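You operate a simulated robot arm through the tools that you are given. There is no shell and no other tool.

You are at the controls of a simulated robot arm. One attempt, no reset.

TASK
Put things in order on the bench top above the lids drawer. At the end: the clear funnel stands on top of the silver steel shield; the white pipette stand from the bench top above the lids drawer stands where the clear funnel stood; the pink cartridge from the bench top above the lids drawer stands where the clear tiny beaker stood; the clear tiny beaker from the bench top above the lids drawer stands where the white pipette stand stood; whatever was shut is shut again. Leave all else as you found it, and nothing knocked over.
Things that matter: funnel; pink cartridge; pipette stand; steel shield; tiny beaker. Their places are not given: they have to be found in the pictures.

Only the result counts: the job must be done as asked and must still hold three seconds after the hand-in. Knocking over, shifting, dropping, spilling or breaking anything else fails it. A push-on lid holds only when it is set on centred and level and pressed home; a screw cap is set on level and turned clockwise until tight.

THE ROBOT
A 6-joint arm with a two-finger parallel gripper, fixed in place. Base frame: the origin is at the foot of the arm, x ahead of it, y to its left, z up; the work surface is at about z = 0.3. Readings come in cm, rad, newtons and seconds.
With the tool pointing down near the work surface it reaches from about 18 to 46 cm from the base axis. Its first joint turns from -1.222 to 1.222 rad. Payload 1.9 kg.
The tool frame sits at the grasp point between the pads (the TCP): z along the fingers, y along the line on which they close. The tips reach 2.3 cm beyond it. The gripper opens to 9.4 cm. The fingers are 3.8 cm wide and 1 cm thick; the gripper's body (5.4 by 9.6 cm) begins 3.9 cm behind the TCP.
Orientation is told as [roll, pitch, yaw] about the base's x, y, z axes, in that order, counted from this pose: with the fingers straight down and closing along the base's y, the tool's x points along the base's -x, its y along +y and its z along -z.

THE INTERFACE
- The arm moves only by the tool play_rows. Its arguments are lists of equal length, an entry for each row: "turn": the turn, a rotation vector about the base's x, y, z in units of 8 degrees (1.0 is 8 degrees), a list of three; "travel": the shift along the base's x, y, z in units of 30 mm (1.0 is 30 mm), a list of three; "gripper": the finger opening in cm, from 0 to 9.4. In form: {"turn": [[ax, ay, az], ...], "travel": [[tx, ty, tz], ...], "gripper": [gripper, ...]}. A call has 1 to 20 rows; each row shifts and turns the commanded pose from where the row before left it. A call with a number of a shift or a turn outside -1 to 1 is refused whole. A row lasts 0.2 s, in which the tool goes at most 5 cm and 0.15 rad; a call with a longer step from one row to the next is refused whole, and so is a gripper value outside its range. Where a pose cannot be reached the arm comes as near as it can. A force on the tool above 40 N (or 10 N above the force at the start of the call, whichever is more), or a blocked arm, ends the call early, and 0.2 s more pass. The fingers move at their own pace (about 10.8 cm/s each) and stop on an object; they squeeze with about 24 N. The grip force told is the motor's: it shows also when the fingers shut on nothing. Time passes only in rows, and 0.2 s behind the last, so rows that do not move let the fingers close. The reply holds the time, the measured pose of the TCP, the force on the tool along the base axes, the opening and the grip force, in the units named above and with some noise, with the torque about the TCP (base axes, N m) and any sound that the robot's microphone picked up.
- Cameras (640 x 400 px; columns grow to the right, rows downward): "scene" is fixed at [4.9, 31.04, 42.14]; the picture's right is [-0.83, -0.56, 0.00], its down [-0.34, 0.49, -0.80] and it looks along [0.45, -0.66, -0.60] (base axes); focal length 258 px, centre (320, 200). "wrist" rides on the gripper at [8.6, 1.6, -7.5] in the tool frame; the picture's right is [-0.18, 0.98, 0.00], its down [-0.58, -0.11, -0.81] and it looks along [-0.79, -0.15, 0.59] (tool axes); focal length 243 px, centre (320, 200).
- get_image(camera): a new picture of that camera. No time passes.
- locate(camera, pixels): for up to 12 pixels [column, row] of the newest picture of that camera ("zoom" is the newest enlarged one), the place [x, y, z] in the base frame of the surface seen there, good to about 0.2 cm. No time passes.
- inspect(camera, box): a new picture of the part [left, top, right, bottom] of that camera's present view, enlarged. No time passes.
- sign_off(): hands the job in; it is judged then, once.

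Open the gripper and draw the arm clear of the work before you hand the job in, unless the task says otherwise.

The tools are called after ">>>" by a JSON object that holds its "fn" and its "kwargs". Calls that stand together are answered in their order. play_rows: Moves the arm, as the interface text tells. Its arguments: {"type":"object","properties":{"turn":{"type":"array","items":{"type":"array","items":{"type":"number"}}},"travel":{"type":"array","items":{"type":"array","items":{"type":"number"}}},"gripper":{"type":"array","items":{"type":"number"}}},"required":["turn","travel","gripper"]} The other tools are called the same way: get_image (camera) takes a picture; locate (camera, pixels) gives the place of the surface under pixels of a picture; inspect (camera, box) takes an enlarged picture of a part of a camera's view; sign_off () hands the job in.

At the start:

```text
time_s: 0.0
ee_pos: [35.48, 0.4, 27.24]
ee_rot: [0.002, -0.002, 0.001]
wrist_force: [0.1, -0.3, 0.0]
moment: [-0.01, 0.0, 0.01]
opening: 9.38
gripper_force: 0.1
```

scene: 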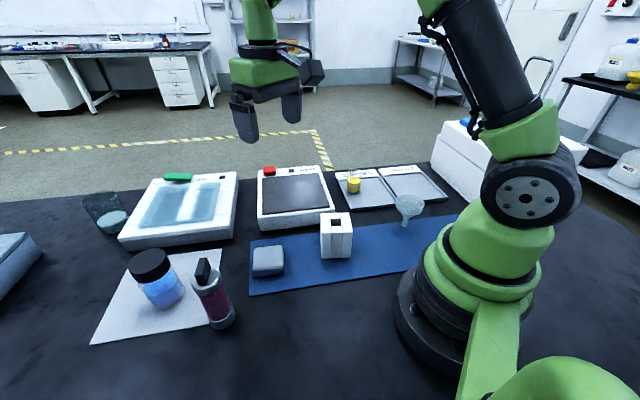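
wrist: 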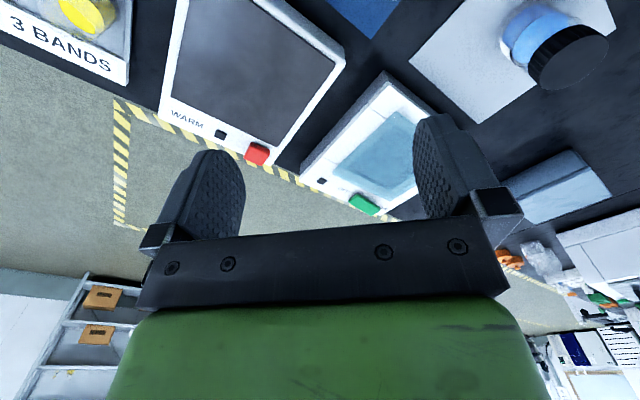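

I'll look at the scene more closely first: the bench appears to hold a blue mat, funnel at about (408,207), white stand at (336,235), grey block at (268,262).

>>> {"fn": "inspect", "kwargs": {"camera": "scene", "box": [230, 150, 470, 300]}}

>>> {"fn": "inspect", "kwargs": {"camera": "scene", "box": [60, 150, 300, 300]}}

>>> {"fn": "inspect", "kwargs": {"camera": "scene", "box": [0, 200, 320, 400]}}

```text
2.67 times, centred on (350, 225) of scene
```

zoom: 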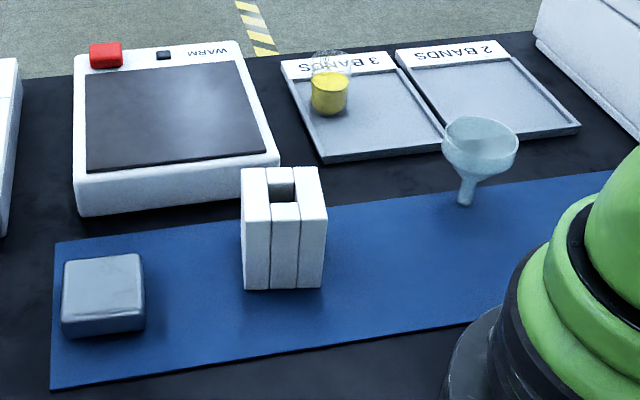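

```text
2.67 times, centred on (180, 225) of scene
```

zoom: 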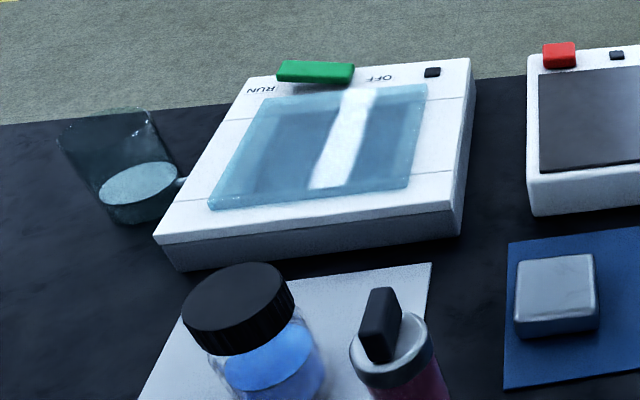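

```text
2.00 times, centred on (160, 300) of scene
```

zoom: 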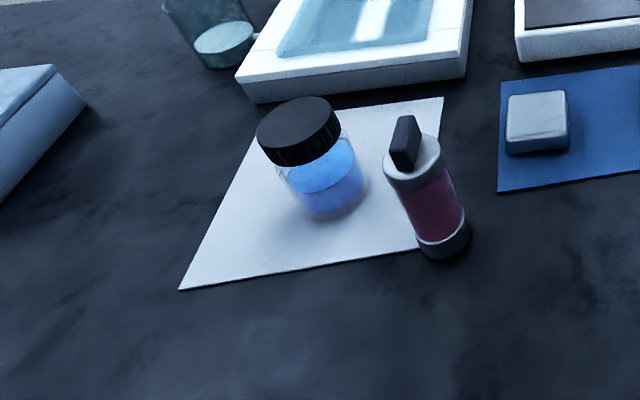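

Let me measure the candidate objects: funnel, white slotted block, silver block, pink cylinder, left clear beaker, and the yellow-filled vessel.

>>> {"fn": "locate", "kwargs": {"camera": "scene", "pixels": [[268, 250], [268, 270], [336, 218], [336, 255], [408, 200], [404, 224], [354, 184], [112, 220], [100, 195], [203, 270], [212, 300], [150, 262]]}}

>>> {"fn": "inspect", "kwargs": {"camera": "wrist", "box": [320, 0, 640, 200]}}

>>> {"fn": "inspect", "kwargs": {"camera": "wrist", "box": [0, 0, 320, 200]}}

```text
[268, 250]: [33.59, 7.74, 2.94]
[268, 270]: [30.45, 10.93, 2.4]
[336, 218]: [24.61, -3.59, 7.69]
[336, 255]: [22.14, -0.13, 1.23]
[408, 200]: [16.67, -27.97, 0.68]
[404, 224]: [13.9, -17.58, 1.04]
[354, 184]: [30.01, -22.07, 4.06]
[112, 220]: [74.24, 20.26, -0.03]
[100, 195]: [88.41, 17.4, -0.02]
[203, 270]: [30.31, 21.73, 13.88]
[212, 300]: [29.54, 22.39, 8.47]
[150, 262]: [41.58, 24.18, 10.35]
```

```text
2.00 times, centred on (480, 100) of wrist
```

zoom: 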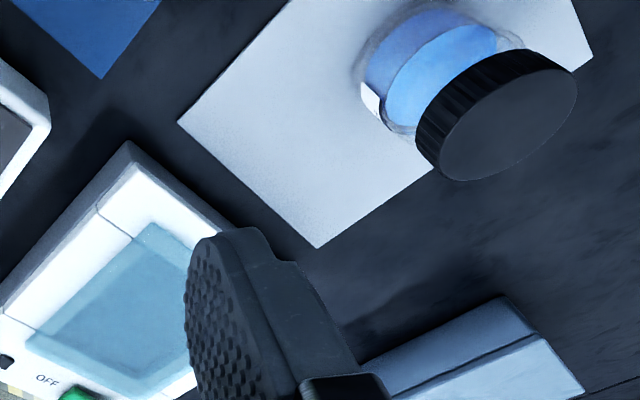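

```text
2.00 times, centred on (160, 100) of wrist
```

zoom: 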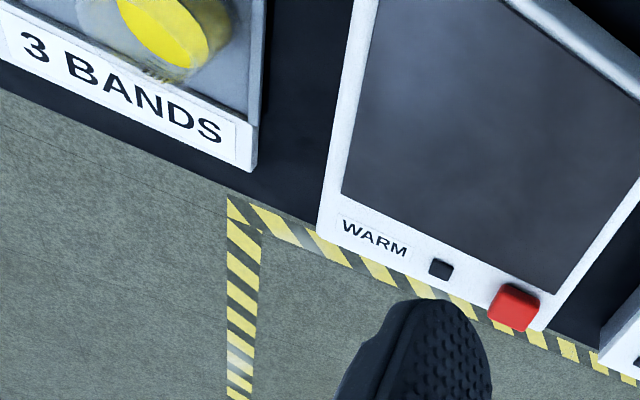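

Locating more points: edges of each object's base and top, to work out sizes and find which is which.

>>> {"fn": "inspect", "kwargs": {"camera": "scene", "box": [310, 150, 450, 238]}}

>>> {"fn": "locate", "kwargs": {"camera": "scene", "pixels": [[300, 250], [252, 292], [460, 216], [252, 246], [322, 215], [350, 213], [322, 256], [352, 256], [270, 240], [60, 330], [400, 170], [400, 195]]}}

>>> {"fn": "inspect", "kwargs": {"camera": "scene", "box": [170, 220, 290, 340]}}

>>> {"fn": "inspect", "kwargs": {"camera": "scene", "box": [60, 170, 160, 250]}}

```text
4.55 times, centred on (380, 194) of scene
```

zoom: 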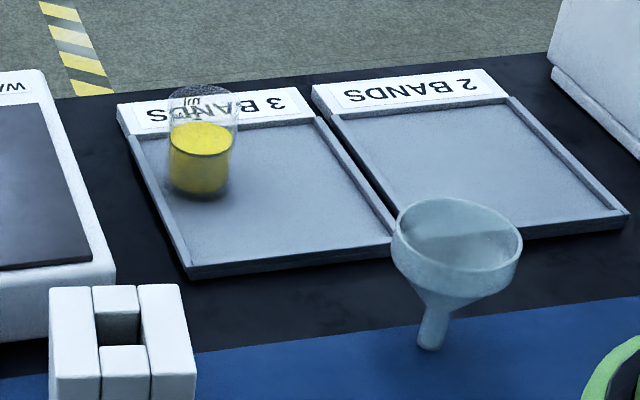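

```text
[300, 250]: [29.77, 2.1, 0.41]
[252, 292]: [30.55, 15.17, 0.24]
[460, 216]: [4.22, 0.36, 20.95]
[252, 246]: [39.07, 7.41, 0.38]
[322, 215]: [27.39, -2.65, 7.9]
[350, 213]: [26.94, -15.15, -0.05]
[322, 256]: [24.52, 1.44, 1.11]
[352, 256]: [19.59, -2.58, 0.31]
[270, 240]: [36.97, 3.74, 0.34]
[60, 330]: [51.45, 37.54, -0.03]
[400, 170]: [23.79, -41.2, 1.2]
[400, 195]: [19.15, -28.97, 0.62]
```

```text
3.33 times, centred on (230, 280) of scene
```

zoom: 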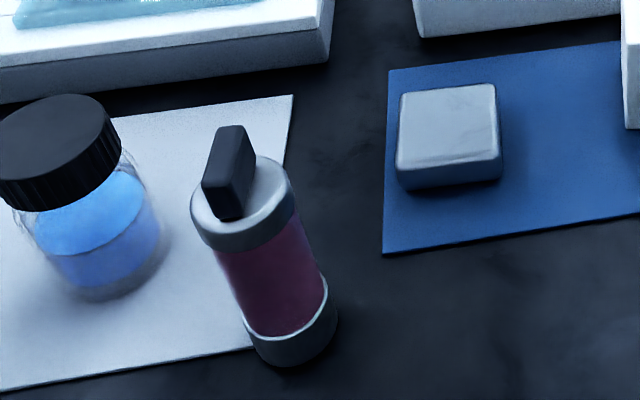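

```text
5.00 times, centred on (110, 210) of scene
```

zoom: 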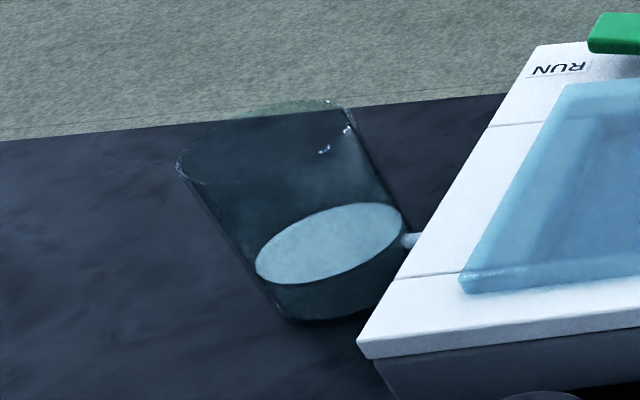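

The visible bench spreads wide; I'll raise the arm, pull back and tilt so the wrist camera gets an overview.

>>> {"fn": "play_rows", "kwargs": {"turn": [[0, 0.6, 0], [0, 0.6, 0], [0, 0.6, 0], [0, 0.6, 0], [0, 0.6, 0], [0, 0, 0], [0, 0, 0]], "travel": [[-0.7, 0, 0.6], [-0.7, 0, 0.6], [-0.7, 0, 0.6], [-0.7, 0, 0.6], [-0.7, 0, 0.6], [0, 0, 0], [0, 0, 0]], "gripper": [9.4, 9.4, 9.4, 9.4, 9.4, 9.4, 9.4]}}

>>> {"fn": "get_image", "kwargs": {"camera": "wrist"}}

>>> {"fn": "get_image", "kwargs": {"camera": "scene"}}

```text
time_s: 1.6
ee_pos: [25.27, 0.06, 36.1]
ee_rot: [0.001, 0.418, 0.003]
wrist_force: [0.0, -0.3, 0.0]
moment: [-0.01, 0.01, -0.02]
opening: 9.41
gripper_force: 0.0
```

```text
taken
```

wrist: 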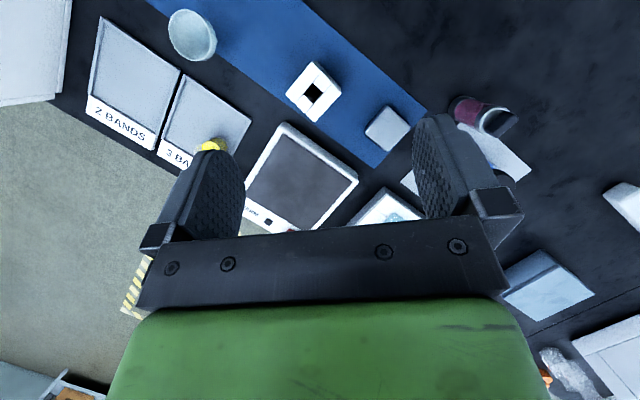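

```text
taken
```

scene: 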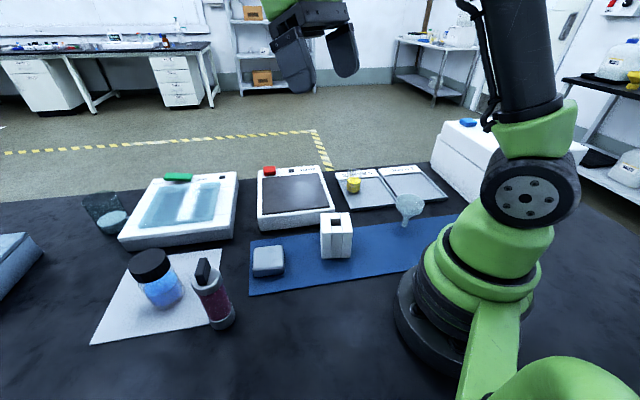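

Now I swing left about the base to view the left side, then the right side later.

>>> {"fn": "play_rows", "kwargs": {"turn": [[0, 0, 0.716], [0, 0, 0.716], [0, 0, 0.716], [0, 0, 0.716], [0, 0, 0.716], [0, 0, 0.716], [0, 0, 0.716], [0, 0, 0.716], [0, 0, 0]], "travel": [[-0.043, 0.842, 0], [-0.125, 0.834, 0], [-0.209, 0.816, 0], [-0.289, 0.792, 0], [-0.365, 0.759, 0], [-0.441, 0.719, 0], [-0.509, 0.671, 0], [-0.573, 0.617, 0], [0, 0, 0]], "gripper": [9.4, 9.4, 9.4, 9.4, 9.4, 9.4, 9.4, 9.4, 9.4]}}

>>> {"fn": "get_image", "kwargs": {"camera": "wrist"}}

```text
time_s: 3.6
ee_pos: [17.41, 18.49, 36.14]
ee_rot: [0.002, 0.416, 0.803]
wrist_force: [-0.2, 0.0, 0.5]
moment: [0.01, -0.02, 0.03]
opening: 9.43
gripper_force: 0.3
```

```text
taken
```

wrist: 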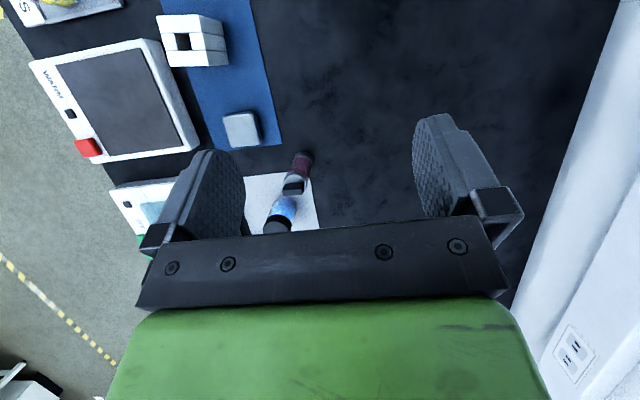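

Left side shows only a wall and the bench edge. Now I swing to the right side.

>>> {"fn": "play_rows", "kwargs": {"turn": [[0, 0, -0.716], [0, 0, -0.716], [0, 0, -0.716], [0, 0, -0.716], [0, 0, -0.716], [0, 0, -0.716], [0, 0, -0.716], [0, 0, -0.716], [0, 0, -0.716], [0, 0, -0.716], [0, 0, -0.716], [0, 0, -0.716], [0, 0, -0.716], [0, 0, -0.716], [0, 0, -0.716], [0, 0, -0.716], [0, 0, 0]], "travel": [[0.573, -0.617, 0], [0.509, -0.671, 0], [0.441, -0.719, 0], [0.365, -0.759, 0], [0.289, -0.792, 0], [0.209, -0.816, 0], [0.125, -0.834, 0], [0.043, -0.842, 0], [-0.043, -0.842, 0], [-0.125, -0.834, 0], [-0.209, -0.816, 0], [-0.289, -0.792, 0], [-0.365, -0.759, 0], [-0.441, -0.719, 0], [-0.509, -0.671, 0], [-0.573, -0.617, 0], [0, 0, 0]], "gripper": [9.4, 9.4, 9.4, 9.4, 9.4, 9.4, 9.4, 9.4, 9.4, 9.4, 9.4, 9.4, 9.4, 9.4, 9.4, 9.4, 9.4]}}

>>> {"fn": "get_image", "kwargs": {"camera": "wrist"}}

>>> {"fn": "get_image", "kwargs": {"camera": "scene"}}

```text
time_s: 7.2
ee_pos: [17.46, -17.7, 36.4]
ee_rot: [0.0, 0.417, -0.8]
wrist_force: [0.6, 0.2, -0.3]
moment: [-0.02, -0.01, 0.01]
opening: 9.43
gripper_force: 0.1
```

```text
taken
```

wrist: 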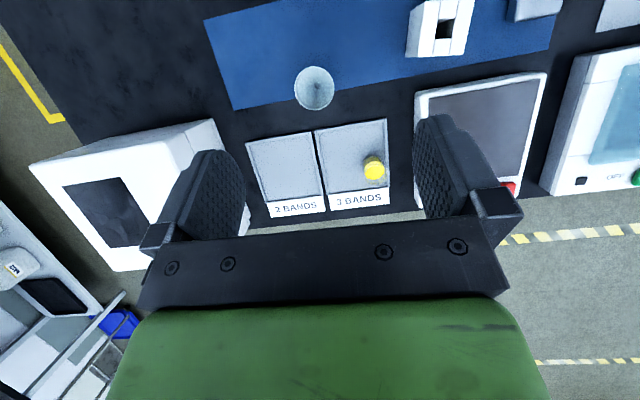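

```text
taken
```

scene: 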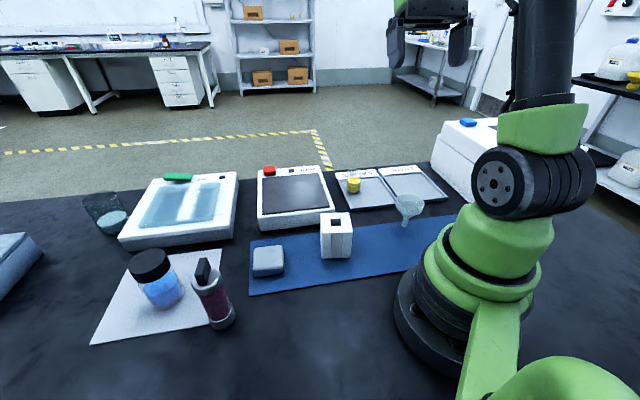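

The right side shows only the instrument box. The five things are then: funnel near (314,88), white stand (440,25), yellow-filled tiny beaker in the tray (373,167), silver block, and pink cylinder. I'll zoom in here for detail.

>>> {"fn": "inspect", "kwargs": {"camera": "wrist", "box": [230, 40, 470, 220]}}

>>> {"fn": "locate", "kwargs": {"camera": "wrist", "pixels": [[314, 88], [297, 88], [332, 88], [314, 68], [314, 108], [373, 168], [246, 142], [387, 122], [210, 20], [232, 108], [420, 160], [330, 208]]}}

>>> {"fn": "inspect", "kwargs": {"camera": "scene", "box": [420, 100, 600, 220]}}

```text
2.22 times, centred on (350, 130) of wrist
```

zoom: 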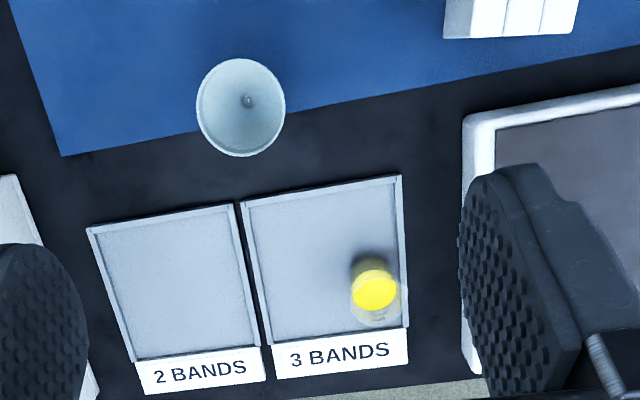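

```text
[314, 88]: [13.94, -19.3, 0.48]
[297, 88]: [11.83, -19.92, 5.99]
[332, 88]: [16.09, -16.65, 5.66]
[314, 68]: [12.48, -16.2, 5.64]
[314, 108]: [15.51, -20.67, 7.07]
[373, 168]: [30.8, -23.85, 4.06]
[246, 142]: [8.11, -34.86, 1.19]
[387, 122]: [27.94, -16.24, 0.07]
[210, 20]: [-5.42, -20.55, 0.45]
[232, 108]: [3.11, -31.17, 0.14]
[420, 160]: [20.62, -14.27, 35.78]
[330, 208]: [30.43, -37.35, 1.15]
```

```text
3.33 times, centred on (510, 160) of scene
```

zoom: 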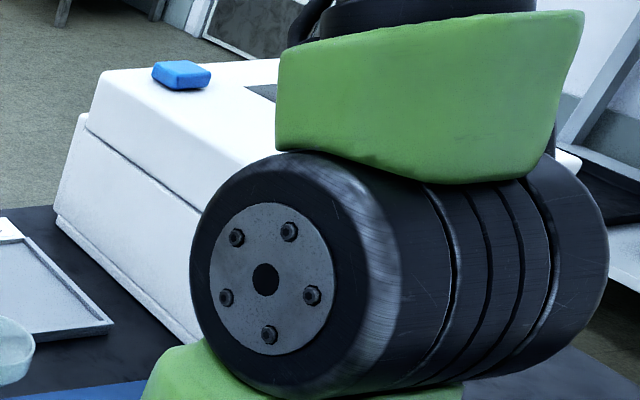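

The funnel's rim centre is about (314,88). I'll zoom on it to trace its rim, and on the tiny beaker.

>>> {"fn": "inspect", "kwargs": {"camera": "wrist", "box": [274, 58, 354, 118]}}

>>> {"fn": "locate", "kwargs": {"camera": "zoom", "pixels": [[320, 60], [200, 200], [440, 200], [320, 345], [230, 120], [410, 120], [230, 290], [410, 290], [330, 180], [320, 200], [300, 180], [345, 180]]}}

>>> {"fn": "inspect", "kwargs": {"camera": "wrist", "box": [334, 138, 414, 198]}}

```text
6.67 times, centred on (314, 88) of wrist
```

zoom: 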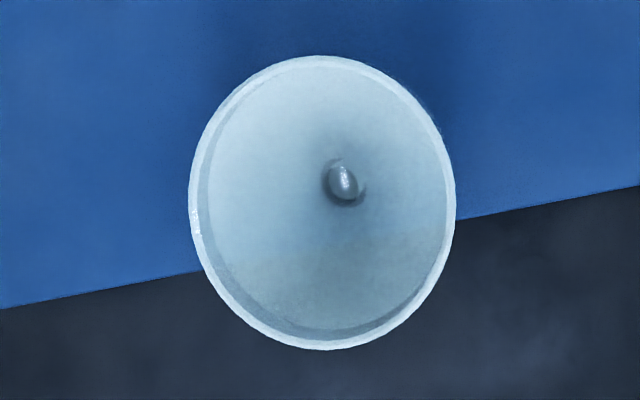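

```text
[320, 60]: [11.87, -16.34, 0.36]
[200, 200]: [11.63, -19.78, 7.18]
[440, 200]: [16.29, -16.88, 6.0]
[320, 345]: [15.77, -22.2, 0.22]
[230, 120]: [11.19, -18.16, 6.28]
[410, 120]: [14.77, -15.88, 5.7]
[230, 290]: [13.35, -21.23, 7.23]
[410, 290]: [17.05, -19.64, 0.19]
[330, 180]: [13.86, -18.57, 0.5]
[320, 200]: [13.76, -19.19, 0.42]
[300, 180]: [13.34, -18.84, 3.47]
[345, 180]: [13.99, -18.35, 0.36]
```

```text
6.67 times, centred on (374, 168) of wrist
```

zoom: 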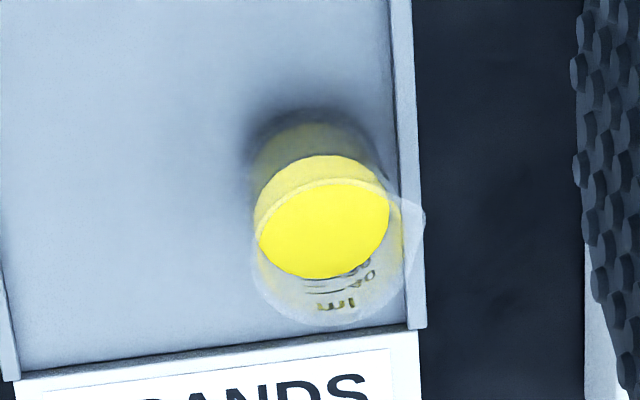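

Tiny beaker confirmed (graduations and spout, yellow content). Let me look at the funnel's profile closer from the scene camera.

>>> {"fn": "inspect", "kwargs": {"camera": "scene", "box": [384, 186, 432, 232]}}

>>> {"fn": "inspect", "kwargs": {"camera": "scene", "box": [336, 166, 376, 200]}}

>>> {"fn": "inspect", "kwargs": {"camera": "scene", "box": [310, 200, 370, 266]}}

```text
8.70 times, centred on (408, 209) of scene
```

zoom: 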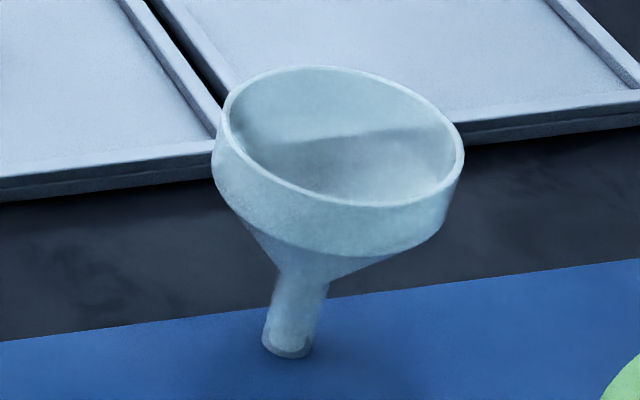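

```text
11.76 times, centred on (356, 183) of scene
```

zoom: 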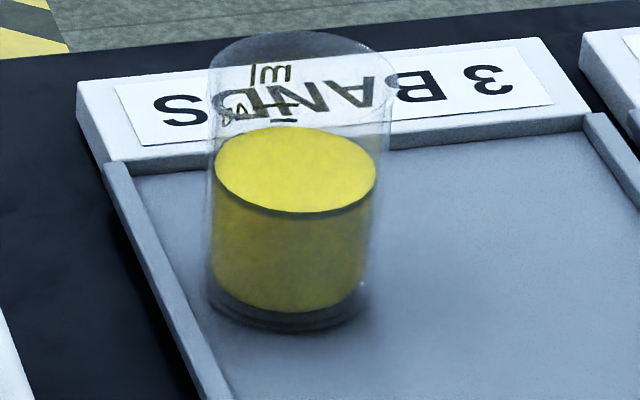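

```text
6.06 times, centred on (340, 233) of scene
```

zoom: 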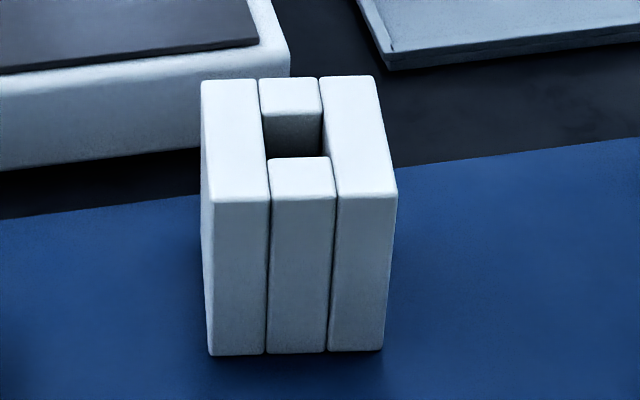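

Funnel has a vertical band under the rim (z≈5.6–7.3), stem below; good for a rim grasp. Next I measure shield and stand corners from the scene zooms.

>>> {"fn": "locate", "kwargs": {"camera": "zoom", "pixels": [[207, 85], [368, 80], [210, 192], [392, 188], [240, 140], [360, 130], [290, 95], [305, 175], [240, 330], [360, 330], [240, 220], [360, 220]]}}

>>> {"fn": "inspect", "kwargs": {"camera": "scene", "box": [240, 232, 300, 288]}}

>>> {"fn": "locate", "kwargs": {"camera": "zoom", "pixels": [[150, 120], [390, 110], [150, 260], [400, 260], [270, 190], [150, 300], [400, 290], [270, 120], [270, 265], [150, 190], [400, 190], [60, 200]]}}

```text
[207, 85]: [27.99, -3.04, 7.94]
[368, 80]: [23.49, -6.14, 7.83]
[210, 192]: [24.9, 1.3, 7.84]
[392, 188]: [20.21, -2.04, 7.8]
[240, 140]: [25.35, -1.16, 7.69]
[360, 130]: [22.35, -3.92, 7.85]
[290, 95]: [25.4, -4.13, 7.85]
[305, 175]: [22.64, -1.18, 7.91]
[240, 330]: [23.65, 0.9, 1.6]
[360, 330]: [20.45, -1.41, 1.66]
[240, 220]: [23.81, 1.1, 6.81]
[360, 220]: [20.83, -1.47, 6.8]
```

```text
7.14 times, centred on (270, 260) of scene
```

zoom: 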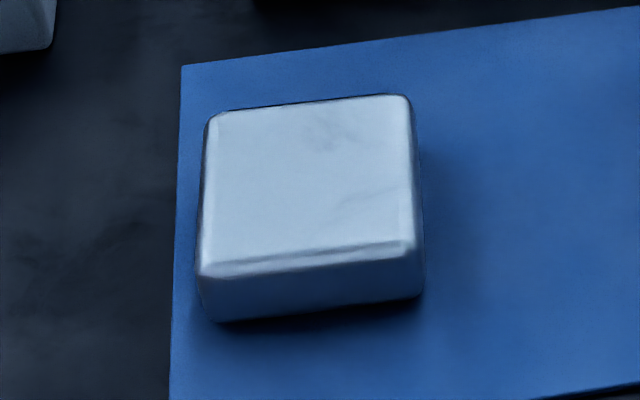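

```text
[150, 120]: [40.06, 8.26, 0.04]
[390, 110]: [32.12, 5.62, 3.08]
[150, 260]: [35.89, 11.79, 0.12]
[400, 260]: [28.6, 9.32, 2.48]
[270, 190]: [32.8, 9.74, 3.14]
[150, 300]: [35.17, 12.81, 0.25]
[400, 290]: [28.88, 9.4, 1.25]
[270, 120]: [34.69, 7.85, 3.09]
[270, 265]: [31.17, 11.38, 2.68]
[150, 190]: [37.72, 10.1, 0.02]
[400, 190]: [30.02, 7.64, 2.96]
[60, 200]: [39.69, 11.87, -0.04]
```

Stand: centre ≈ (24.15,-2.48), edges along ≈35°, ~5.8×5.5 cm, top 7.85. Now shield corners and the cartridge.

>>> {"fn": "locate", "kwargs": {"camera": "zoom", "pixels": [[216, 118], [404, 102], [412, 240], [208, 262], [310, 108], [310, 252], [212, 190], [408, 170], [310, 180], [320, 295], [215, 300], [415, 280]]}}

>>> {"fn": "inspect", "kwargs": {"camera": "scene", "box": [170, 250, 250, 336]}}

>>> {"fn": "locate", "kwargs": {"camera": "zoom", "pixels": [[270, 85], [250, 110], [300, 90], [335, 130], [230, 150], [270, 165], [320, 200], [300, 260], [360, 320], [350, 345], [420, 300], [300, 330]]}}

```text
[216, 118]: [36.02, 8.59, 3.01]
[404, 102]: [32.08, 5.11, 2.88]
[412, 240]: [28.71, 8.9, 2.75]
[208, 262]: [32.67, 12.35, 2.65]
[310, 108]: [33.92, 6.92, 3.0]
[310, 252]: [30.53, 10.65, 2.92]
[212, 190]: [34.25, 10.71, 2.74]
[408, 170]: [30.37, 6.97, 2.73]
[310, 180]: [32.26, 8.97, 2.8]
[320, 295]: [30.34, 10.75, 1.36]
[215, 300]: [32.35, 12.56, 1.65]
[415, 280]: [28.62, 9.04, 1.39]
```

```text
4.65 times, centred on (210, 293) of scene
```

zoom: 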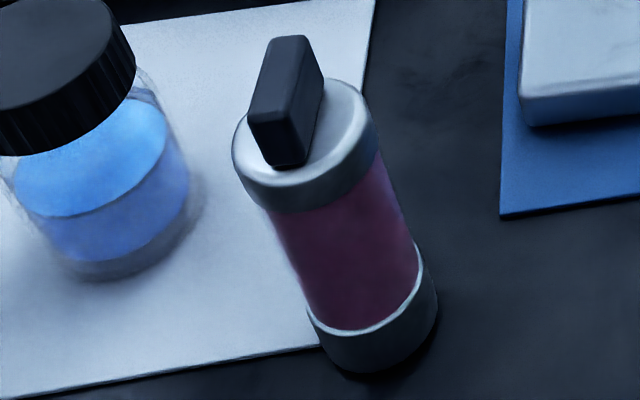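

```text
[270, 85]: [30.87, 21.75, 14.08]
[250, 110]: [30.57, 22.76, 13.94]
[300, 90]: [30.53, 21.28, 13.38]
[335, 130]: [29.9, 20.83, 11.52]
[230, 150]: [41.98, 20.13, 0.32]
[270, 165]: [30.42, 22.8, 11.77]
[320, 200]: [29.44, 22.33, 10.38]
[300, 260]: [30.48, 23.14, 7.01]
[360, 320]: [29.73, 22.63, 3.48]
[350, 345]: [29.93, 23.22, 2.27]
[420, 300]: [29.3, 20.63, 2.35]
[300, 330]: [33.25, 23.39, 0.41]
```

Shield centre ≈ (32.4,8.7), yaw ≈41.5°, top ≈3.0; cartridge ≈ (31.2,21.7), 4.2 cm wide, knob top ≈14.2. Now I move above the funnel with the tool vertical to refine its position.

>>> {"fn": "play_rows", "kwargs": {"turn": [[-0.5355, -0.5207, 0], [-0.5355, -0.5207, 0], [-0.5355, -0.5207, 0], [-0.5355, -0.5207, 0], [0, 0, -0.788], [0, 0, 0], [0, 0, 0]], "travel": [[-0.165, -0.019, -0.876], [-0.165, -0.019, -0.876], [-0.165, -0.019, -0.876], [-0.165, -0.019, -0.876], [-0.165, -0.019, -0.876], [-0.165, -0.019, -0.876], [-0.165, -0.019, -0.6]], "gripper": [9.4, 9.4, 9.4, 9.4, 9.4, 9.4, 9.4]}}

>>> {"fn": "get_image", "kwargs": {"camera": "wrist"}}

>>> {"fn": "get_image", "kwargs": {"camera": "scene"}}

```text
time_s: 8.8
ee_pos: [13.77, -18.24, 18.66]
ee_rot: [0.003, -0.001, -0.91]
wrist_force: [-1.3, 0.3, -0.2]
moment: [-0.02, 0.02, -0.01]
opening: 9.44
gripper_force: 0.0
```

```text
taken
```

wrist: 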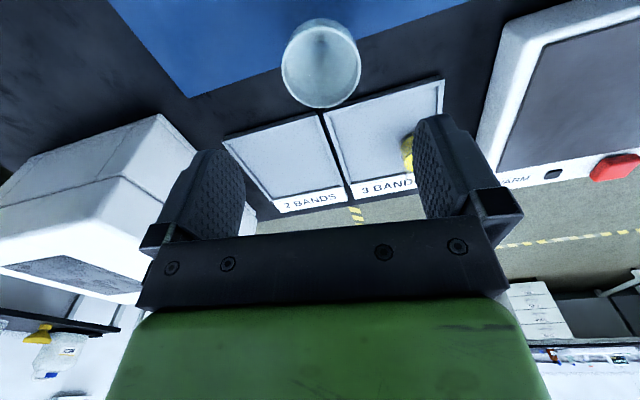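

```text
taken
```

scene: 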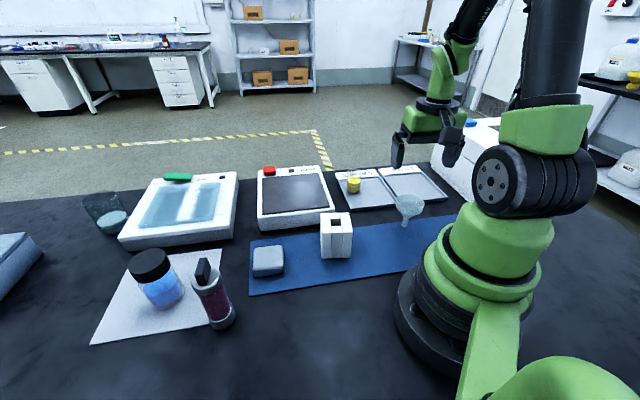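

The funnel rim is centred at about (321,63), which matches the TCP's downward line within 1–2 mm. I descend to z≈6.4 with the fingers open.

>>> {"fn": "play_rows", "kwargs": {"turn": [[0, 0, 0], [0, 0, 0], [0, 0, 0], [0, 0, 0], [0, 0, 0], [0, 0, 0], [0, 0, 0], [0, 0, 0]], "travel": [[0, 0, -0.7], [0, 0, -0.7], [0, 0, -0.7], [0, 0, -0.7], [0, 0, -0.6], [0, 0, -0.4], [0, 0, -0.28], [0, 0, 0]], "gripper": [9.4, 9.4, 9.4, 9.4, 9.4, 9.4, 9.4, 9.4]}}

>>> {"fn": "get_image", "kwargs": {"camera": "wrist"}}

>>> {"fn": "inspect", "kwargs": {"camera": "scene", "box": [360, 150, 460, 240]}}

```text
time_s: 10.6
ee_pos: [13.76, -18.2, 6.32]
ee_rot: [0.0, 0.002, -0.909]
wrist_force: [0.1, 0.2, -0.9]
moment: [-0.01, -0.01, 0.0]
opening: 9.39
gripper_force: 0.0
```

```text
taken
```

wrist: 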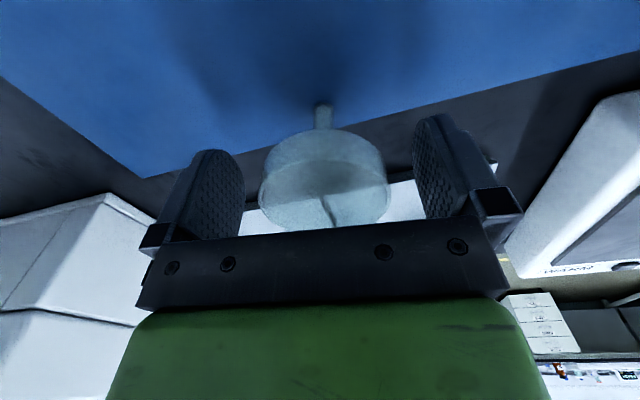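

```text
4.44 times, centred on (410, 195) of scene
```

zoom: 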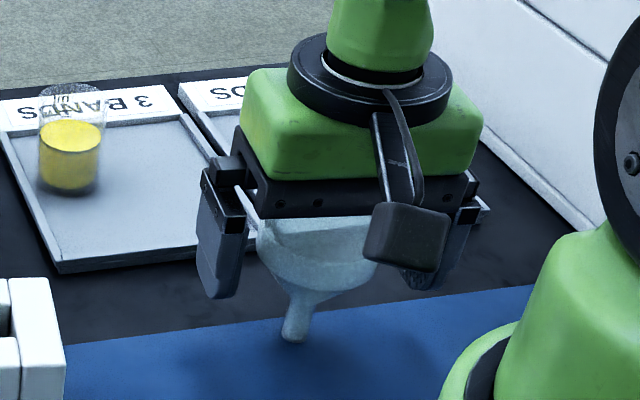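

The funnel sits between the fingers (rim cols 258–390, stem at (322,110)), about 1–2 mm off to the right; I nudge and close gradually on the band.

>>> {"fn": "play_rows", "kwargs": {"turn": [[0, 0, 0], [0, 0, 0], [0, 0, 0], [0, 0, 0], [0, 0, 0], [0, 0, 0], [0, 0, 0], [0, 0, 0], [0, 0, 0]], "travel": [[0.04, 0.03, 0], [0, 0, 0], [0, 0, 0], [0, 0, 0], [0, 0, 0], [0, 0, 0], [0, 0, 0], [0, 0, 0], [0, 0, 0]], "gripper": [9.4, 8.0, 7.2, 6.8, 6.4, 6.1, 5.8, 5.5, 5.5]}}

>>> {"fn": "get_image", "kwargs": {"camera": "wrist"}}

>>> {"fn": "inspect", "kwargs": {"camera": "scene", "box": [360, 150, 460, 240]}}

```text
time_s: 12.6
ee_pos: [14.0, -18.19, 6.44]
ee_rot: [0.0, -0.002, -0.907]
wrist_force: [0.0, 0.0, 0.5]
moment: [-0.02, 0.01, -0.01]
opening: 5.83
gripper_force: 24.3
```

```text
taken
```

wrist: 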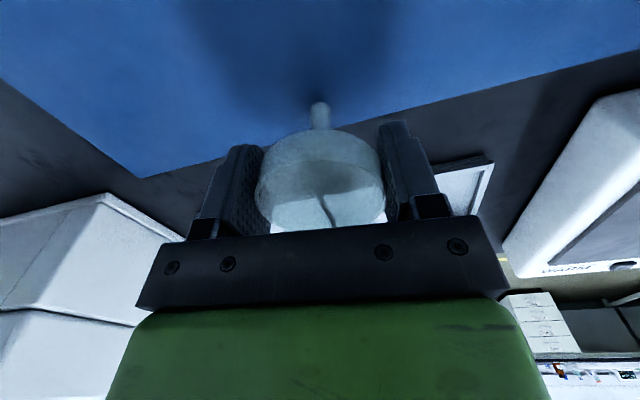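

```text
4.44 times, centred on (410, 195) of scene
```

zoom: 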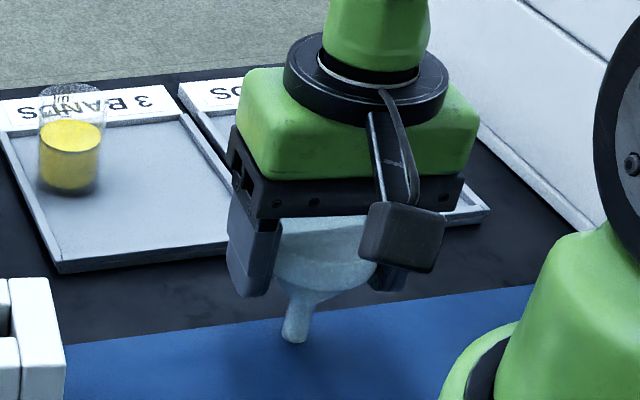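

Grip holds (5.83 cm, 24 N). I lift the funnel straight up to z≈20, clear of the stand.

>>> {"fn": "play_rows", "kwargs": {"turn": [[0, 0, 0], [0, 0, 0], [0, 0, 0], [0, 0, 0], [0, 0, 0], [0, 0, 0], [0, 0, 0]], "travel": [[0, 0, 0.3], [0, 0, 0.6], [0, 0, 0.8], [0, 0, 1.0], [0, 0, 1.0], [0, 0, 0.8], [0, 0, 0]], "gripper": [5.5, 5.5, 5.5, 5.5, 5.5, 5.5, 5.5]}}

>>> {"fn": "get_image", "kwargs": {"camera": "wrist"}}

>>> {"fn": "get_image", "kwargs": {"camera": "scene"}}

```text
time_s: 14.2
ee_pos: [13.71, -17.86, 19.8]
ee_rot: [0.002, 0.0, -0.909]
wrist_force: [-0.3, -0.4, -0.7]
moment: [0.02, -0.01, 0.04]
opening: 5.82
gripper_force: 23.6
```

```text
taken
```

wrist: 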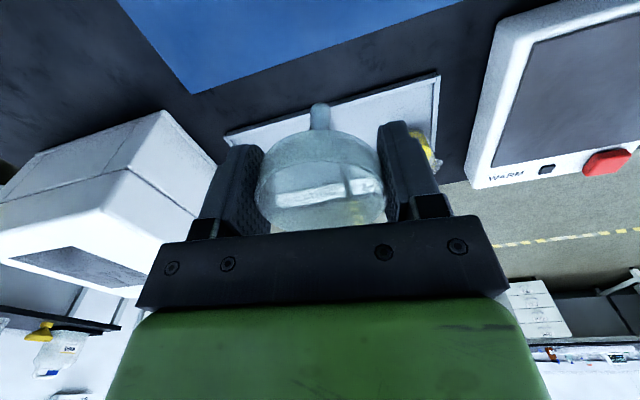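

```text
taken
```

scene: 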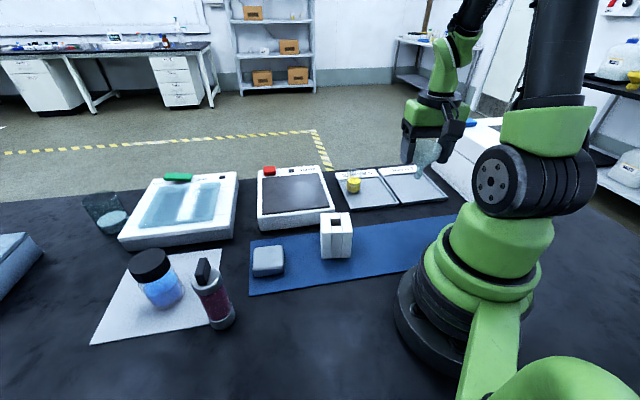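

Funnel is held upright. Now I carry it over to above the shield, yawing to follow the base azimuth.

>>> {"fn": "play_rows", "kwargs": {"turn": [[0, 0, 0.4], [0, 0, 0.8], [0, 0, 0.85], [0, 0, 0.9], [0, 0, 0.9], [0, 0, 0.9], [0, 0, 0.9], [0, 0, 0.9], [0, 0, 0.84], [0, 0, 0.6], [0, 0, 0.4], [0, 0, 0]], "travel": [[0.3, 0.45, 0], [0.55, 0.8, 0], [0.6, 0.87, 0], [0.65, 0.93, 0], [0.65, 0.95, 0], [0.65, 0.95, 0], [0.65, 0.95, 0], [0.6, 0.87, 0], [0.55, 0.8, 0], [0.55, 0.8, 0], [0.42, 0.58, 0], [0, 0, 0]], "gripper": [5.5, 5.5, 5.5, 5.5, 5.5, 5.5, 5.5, 5.5, 5.5, 5.5, 5.5, 5.5]}}

>>> {"fn": "get_image", "kwargs": {"camera": "wrist"}}

>>> {"fn": "get_image", "kwargs": {"camera": "scene"}}

```text
time_s: 16.8
ee_pos: [32.46, 8.65, 19.8]
ee_rot: [0.002, 0.0, 0.264]
wrist_force: [-0.2, 0.2, 0.2]
moment: [0.0, -0.01, 0.03]
opening: 5.82
gripper_force: 23.9
```

```text
taken
```

wrist: 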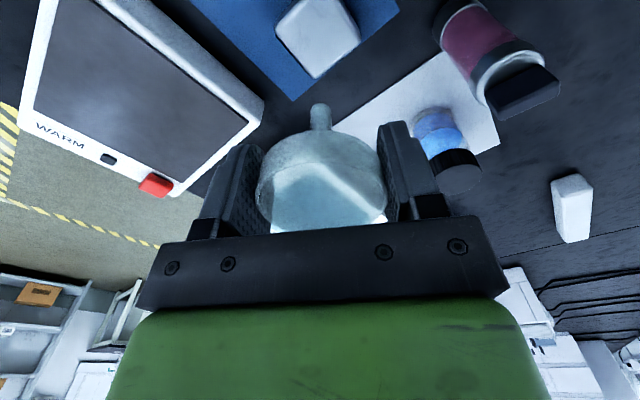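

```text
taken
```

scene: 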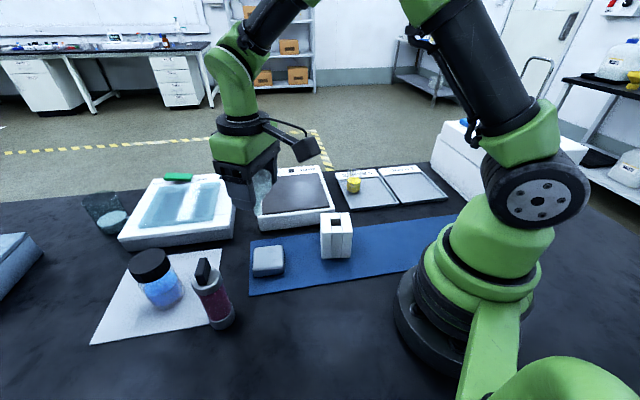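

The shield's top is at about (318,38), just where the TCP line meets it. I check it with locate before lowering, and also the small white object (572,208).

>>> {"fn": "locate", "kwargs": {"camera": "wrist", "pixels": [[318, 4], [280, 34], [356, 34], [316, 66], [318, 36], [572, 200], [528, 95], [500, 60], [455, 170], [437, 130], [300, 50], [340, 30]]}}

>>> {"fn": "inspect", "kwargs": {"camera": "wrist", "box": [240, 0, 400, 110]}}

>>> {"fn": "inspect", "kwargs": {"camera": "scene", "box": [190, 110, 310, 290]}}

```text
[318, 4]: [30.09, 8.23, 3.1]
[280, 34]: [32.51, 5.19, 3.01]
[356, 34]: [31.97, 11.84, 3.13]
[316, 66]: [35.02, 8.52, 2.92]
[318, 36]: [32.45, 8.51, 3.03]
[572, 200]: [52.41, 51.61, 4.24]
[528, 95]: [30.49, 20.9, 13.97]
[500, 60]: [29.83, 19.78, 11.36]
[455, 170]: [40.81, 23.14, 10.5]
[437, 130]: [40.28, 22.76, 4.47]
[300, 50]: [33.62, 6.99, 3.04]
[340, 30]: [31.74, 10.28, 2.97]
```

```text
3.64 times, centred on (320, 55) of wrist
```

zoom: 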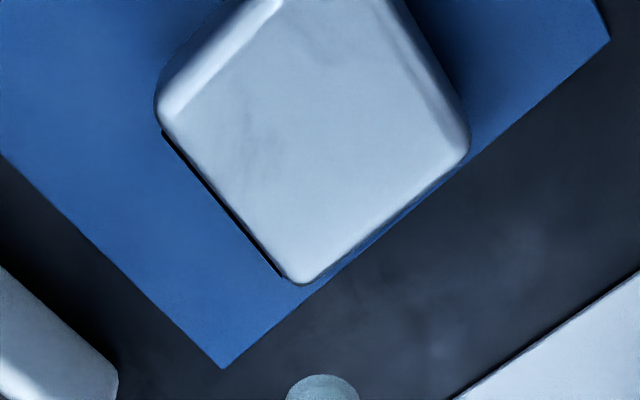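

```text
2.22 times, centred on (250, 200) of scene
```

zoom: 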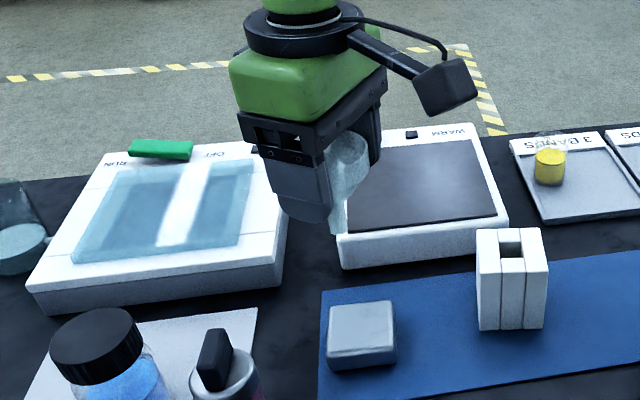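

Shield centre confirmed ≈ (32.3,8.65). I lower the funnel to just above it.

>>> {"fn": "play_rows", "kwargs": {"turn": [[0, 0, 0], [0, 0, 0], [0, 0, 0], [0, 0, 0], [0, 0, 0], [0, 0, 0]], "travel": [[0, 0, -0.6], [0, 0, -0.9], [0, 0, -0.9], [0, 0, -0.6], [0, 0, -0.4], [0, 0, 0]], "gripper": [5.5, 5.5, 5.5, 5.5, 5.5, 5.5]}}

>>> {"fn": "get_image", "kwargs": {"camera": "wrist"}}

>>> {"fn": "inspect", "kwargs": {"camera": "scene", "box": [210, 190, 330, 290]}}

```text
time_s: 18.2
ee_pos: [32.54, 8.72, 9.7]
ee_rot: [0.002, -0.001, 0.265]
wrist_force: [0.0, 0.3, -0.3]
moment: [0.02, 0.01, -0.03]
opening: 5.81
gripper_force: 23.9
```

```text
taken
```

wrist: 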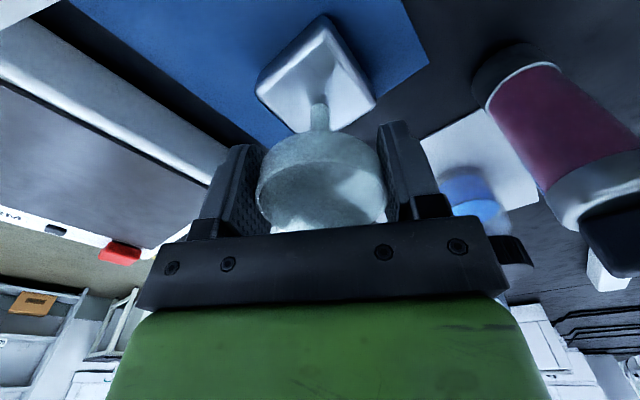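

```text
4.00 times, centred on (270, 240) of scene
```

zoom: 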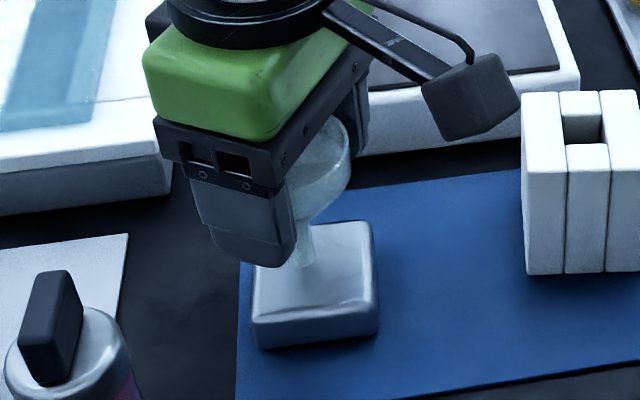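

The stem hangs about 0.6 cm above the shield. I check centring with a zoom before touching down.

>>> {"fn": "inspect", "kwargs": {"camera": "wrist", "box": [240, 0, 400, 150]}}

>>> {"fn": "locate", "kwargs": {"camera": "wrist", "pixels": [[264, 90], [370, 98], [330, 45], [304, 128], [330, 25], [300, 110], [340, 110]]}}

```text
2.67 times, centred on (320, 75) of wrist
```

zoom: 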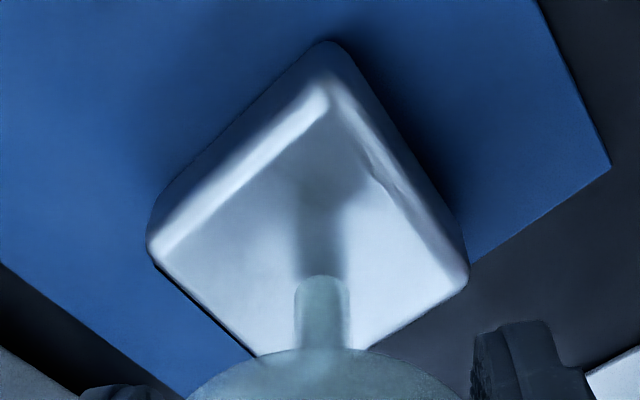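

```text
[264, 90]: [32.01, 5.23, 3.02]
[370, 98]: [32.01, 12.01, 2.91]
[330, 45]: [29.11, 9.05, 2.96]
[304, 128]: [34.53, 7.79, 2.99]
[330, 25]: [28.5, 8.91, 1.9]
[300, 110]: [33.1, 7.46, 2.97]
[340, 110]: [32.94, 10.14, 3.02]
```

Shield centre ≈ (32.3,8.65) and stem is over it. I lower in small steps, watching force.

>>> {"fn": "play_rows", "kwargs": {"turn": [[0, 0, 0], [0, 0, 0], [0, 0, 0], [0, 0, 0], [0, 0, 0]], "travel": [[-0.03, 0, -0.05], [0, 0, -0.05], [0, 0, -0.05], [0, 0, -0.03], [0, 0, 0]], "gripper": [5.5, 5.5, 5.5, 5.5, 5.5]}}

>>> {"fn": "inspect", "kwargs": {"camera": "scene", "box": [250, 210, 310, 280]}}

>>> {"fn": "inspect", "kwargs": {"camera": "wrist", "box": [240, 0, 400, 150]}}

```text
time_s: 19.4
ee_pos: [32.48, 8.72, 9.19]
ee_rot: [0.003, 0.0, 0.264]
wrist_force: [0.2, 0.8, -0.8]
moment: [0.02, 0.0, 0.0]
opening: 5.81
gripper_force: 23.8
```

```text
5.71 times, centred on (280, 245) of scene
```

zoom: 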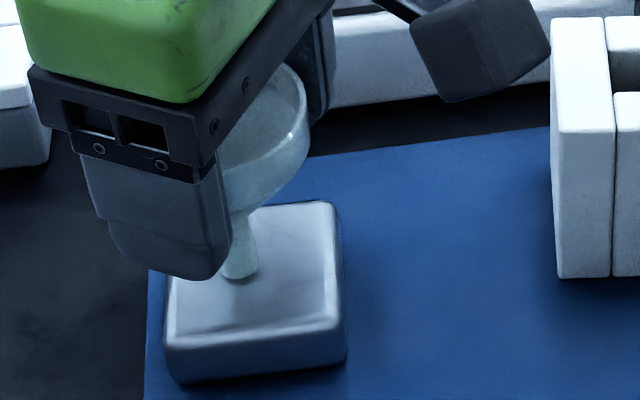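

```text
2.67 times, centred on (320, 75) of wrist
```

zoom: 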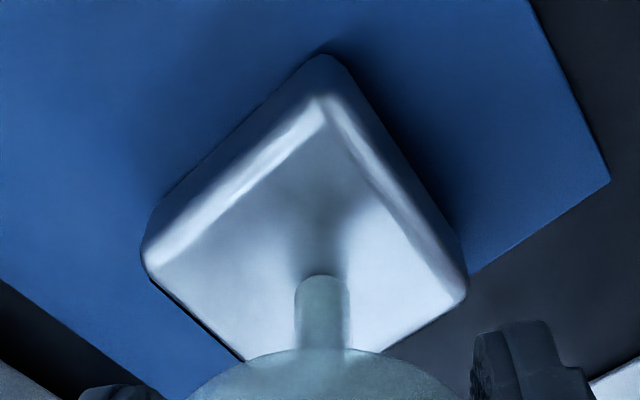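

Nearly touching; a few more 0.6 mm steps until the force rises.

>>> {"fn": "play_rows", "kwargs": {"turn": [[0, 0, 0], [0, 0, 0], [0, 0, 0], [0, 0, 0]], "travel": [[0, 0, -0.02], [0, 0, -0.02], [0, 0, -0.02], [0, 0, 0]], "gripper": [5.5, 5.5, 5.5, 5.5]}}

>>> {"fn": "inspect", "kwargs": {"camera": "wrist", "box": [240, 0, 400, 150]}}

```text
time_s: 20.4
ee_pos: [32.41, 8.79, 8.96]
ee_rot: [0.0, 0.001, 0.263]
wrist_force: [-0.5, -0.4, 0.0]
moment: [0.01, 0.04, 0.01]
opening: 5.8
gripper_force: 23.7
```

```text
2.67 times, centred on (320, 75) of wrist
```

zoom: 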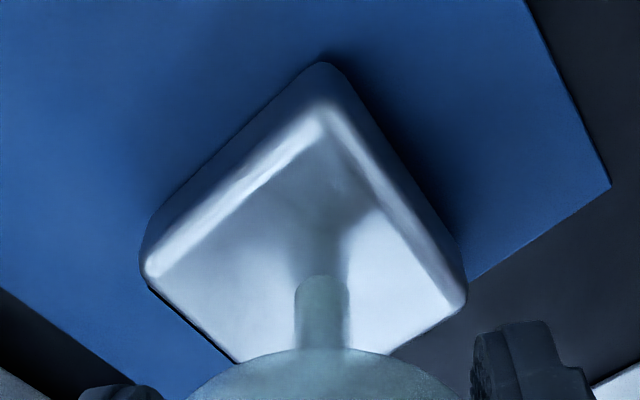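

No force yet at z≈8.95; continue down gently.

>>> {"fn": "play_rows", "kwargs": {"turn": [[0, 0, 0], [0, 0, 0], [0, 0, 0]], "travel": [[0, 0, -0.02], [0, 0, -0.02], [0, 0, 0]], "gripper": [5.5, 5.5, 5.5]}}

>>> {"fn": "inspect", "kwargs": {"camera": "wrist", "box": [280, 80, 360, 130]}}

>>> {"fn": "inspect", "kwargs": {"camera": "scene", "box": [250, 230, 310, 280]}}

```text
time_s: 21.2
ee_pos: [32.45, 8.83, 9.07]
ee_rot: [0.003, -0.002, 0.263]
wrist_force: [-0.3, -0.2, 13.9]
moment: [0.03, 0.01, -0.04]
opening: 5.82
gripper_force: 24.1
```

```text
8.00 times, centred on (320, 105) of wrist
```

zoom: 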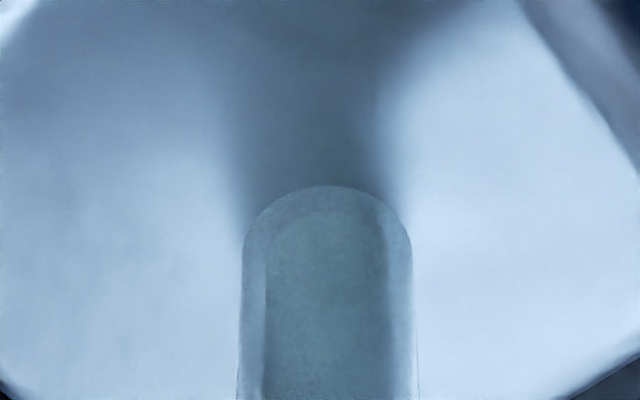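

```text
8.00 times, centred on (280, 255) of scene
```

zoom: 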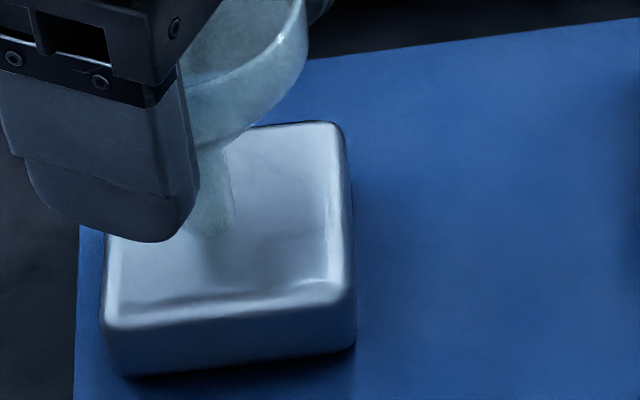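

Contact (13.9 N). I relax 0.5 mm and open slowly.

>>> {"fn": "play_rows", "kwargs": {"turn": [[0, 0, 0], [0, 0, 0]], "travel": [[0, 0, 0.017], [0, 0, 0]], "gripper": [5.5, 5.5]}}

```text
time_s: 21.8
ee_pos: [32.48, 8.93, 9.0]
ee_rot: [0.002, -0.002, 0.263]
wrist_force: [2.5, 1.7, 7.6]
moment: [0.1, -0.12, 0.01]
opening: 5.79
gripper_force: 23.5
```

Force is dropping; a bit more relief, then open in small increments.

>>> {"fn": "play_rows", "kwargs": {"turn": [[0, 0, 0], [0, 0, 0], [0, 0, 0], [0, 0, 0], [0, 0, 0], [0, 0, 0], [0, 0, 0]], "travel": [[0, 0, 0.015], [0, 0, 0], [0, 0, 0], [0, 0, 0], [0, 0, 0], [0, 0, 0], [0, 0, 0]], "gripper": [5.5, 5.7, 5.9, 6.1, 6.4, 6.8, 7.4]}}

>>> {"fn": "get_image", "kwargs": {"camera": "wrist"}}

>>> {"fn": "inspect", "kwargs": {"camera": "scene", "box": [210, 190, 330, 290]}}

```text
time_s: 23.4
ee_pos: [32.38, 8.76, 9.02]
ee_rot: [0.001, -0.001, 0.263]
wrist_force: [0.0, 0.7, 0.7]
moment: [0.01, -0.01, 0.01]
opening: 7.41
gripper_force: 0.0
```

```text
taken
```

wrist: 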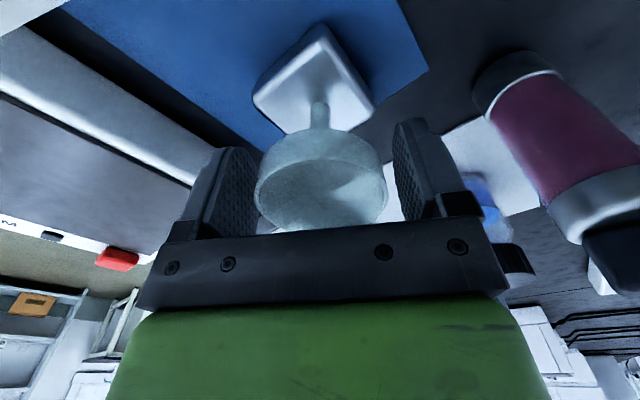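

```text
4.00 times, centred on (270, 240) of scene
```

zoom: 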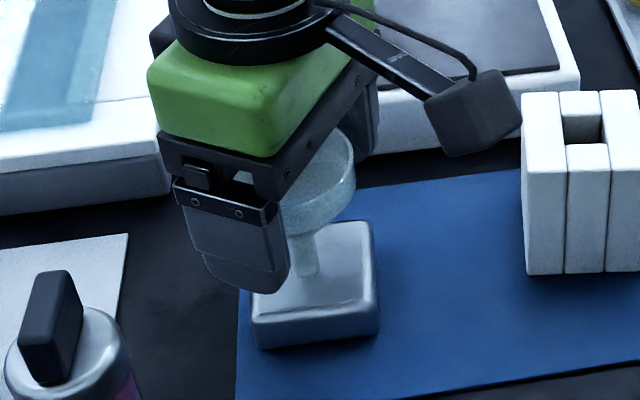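

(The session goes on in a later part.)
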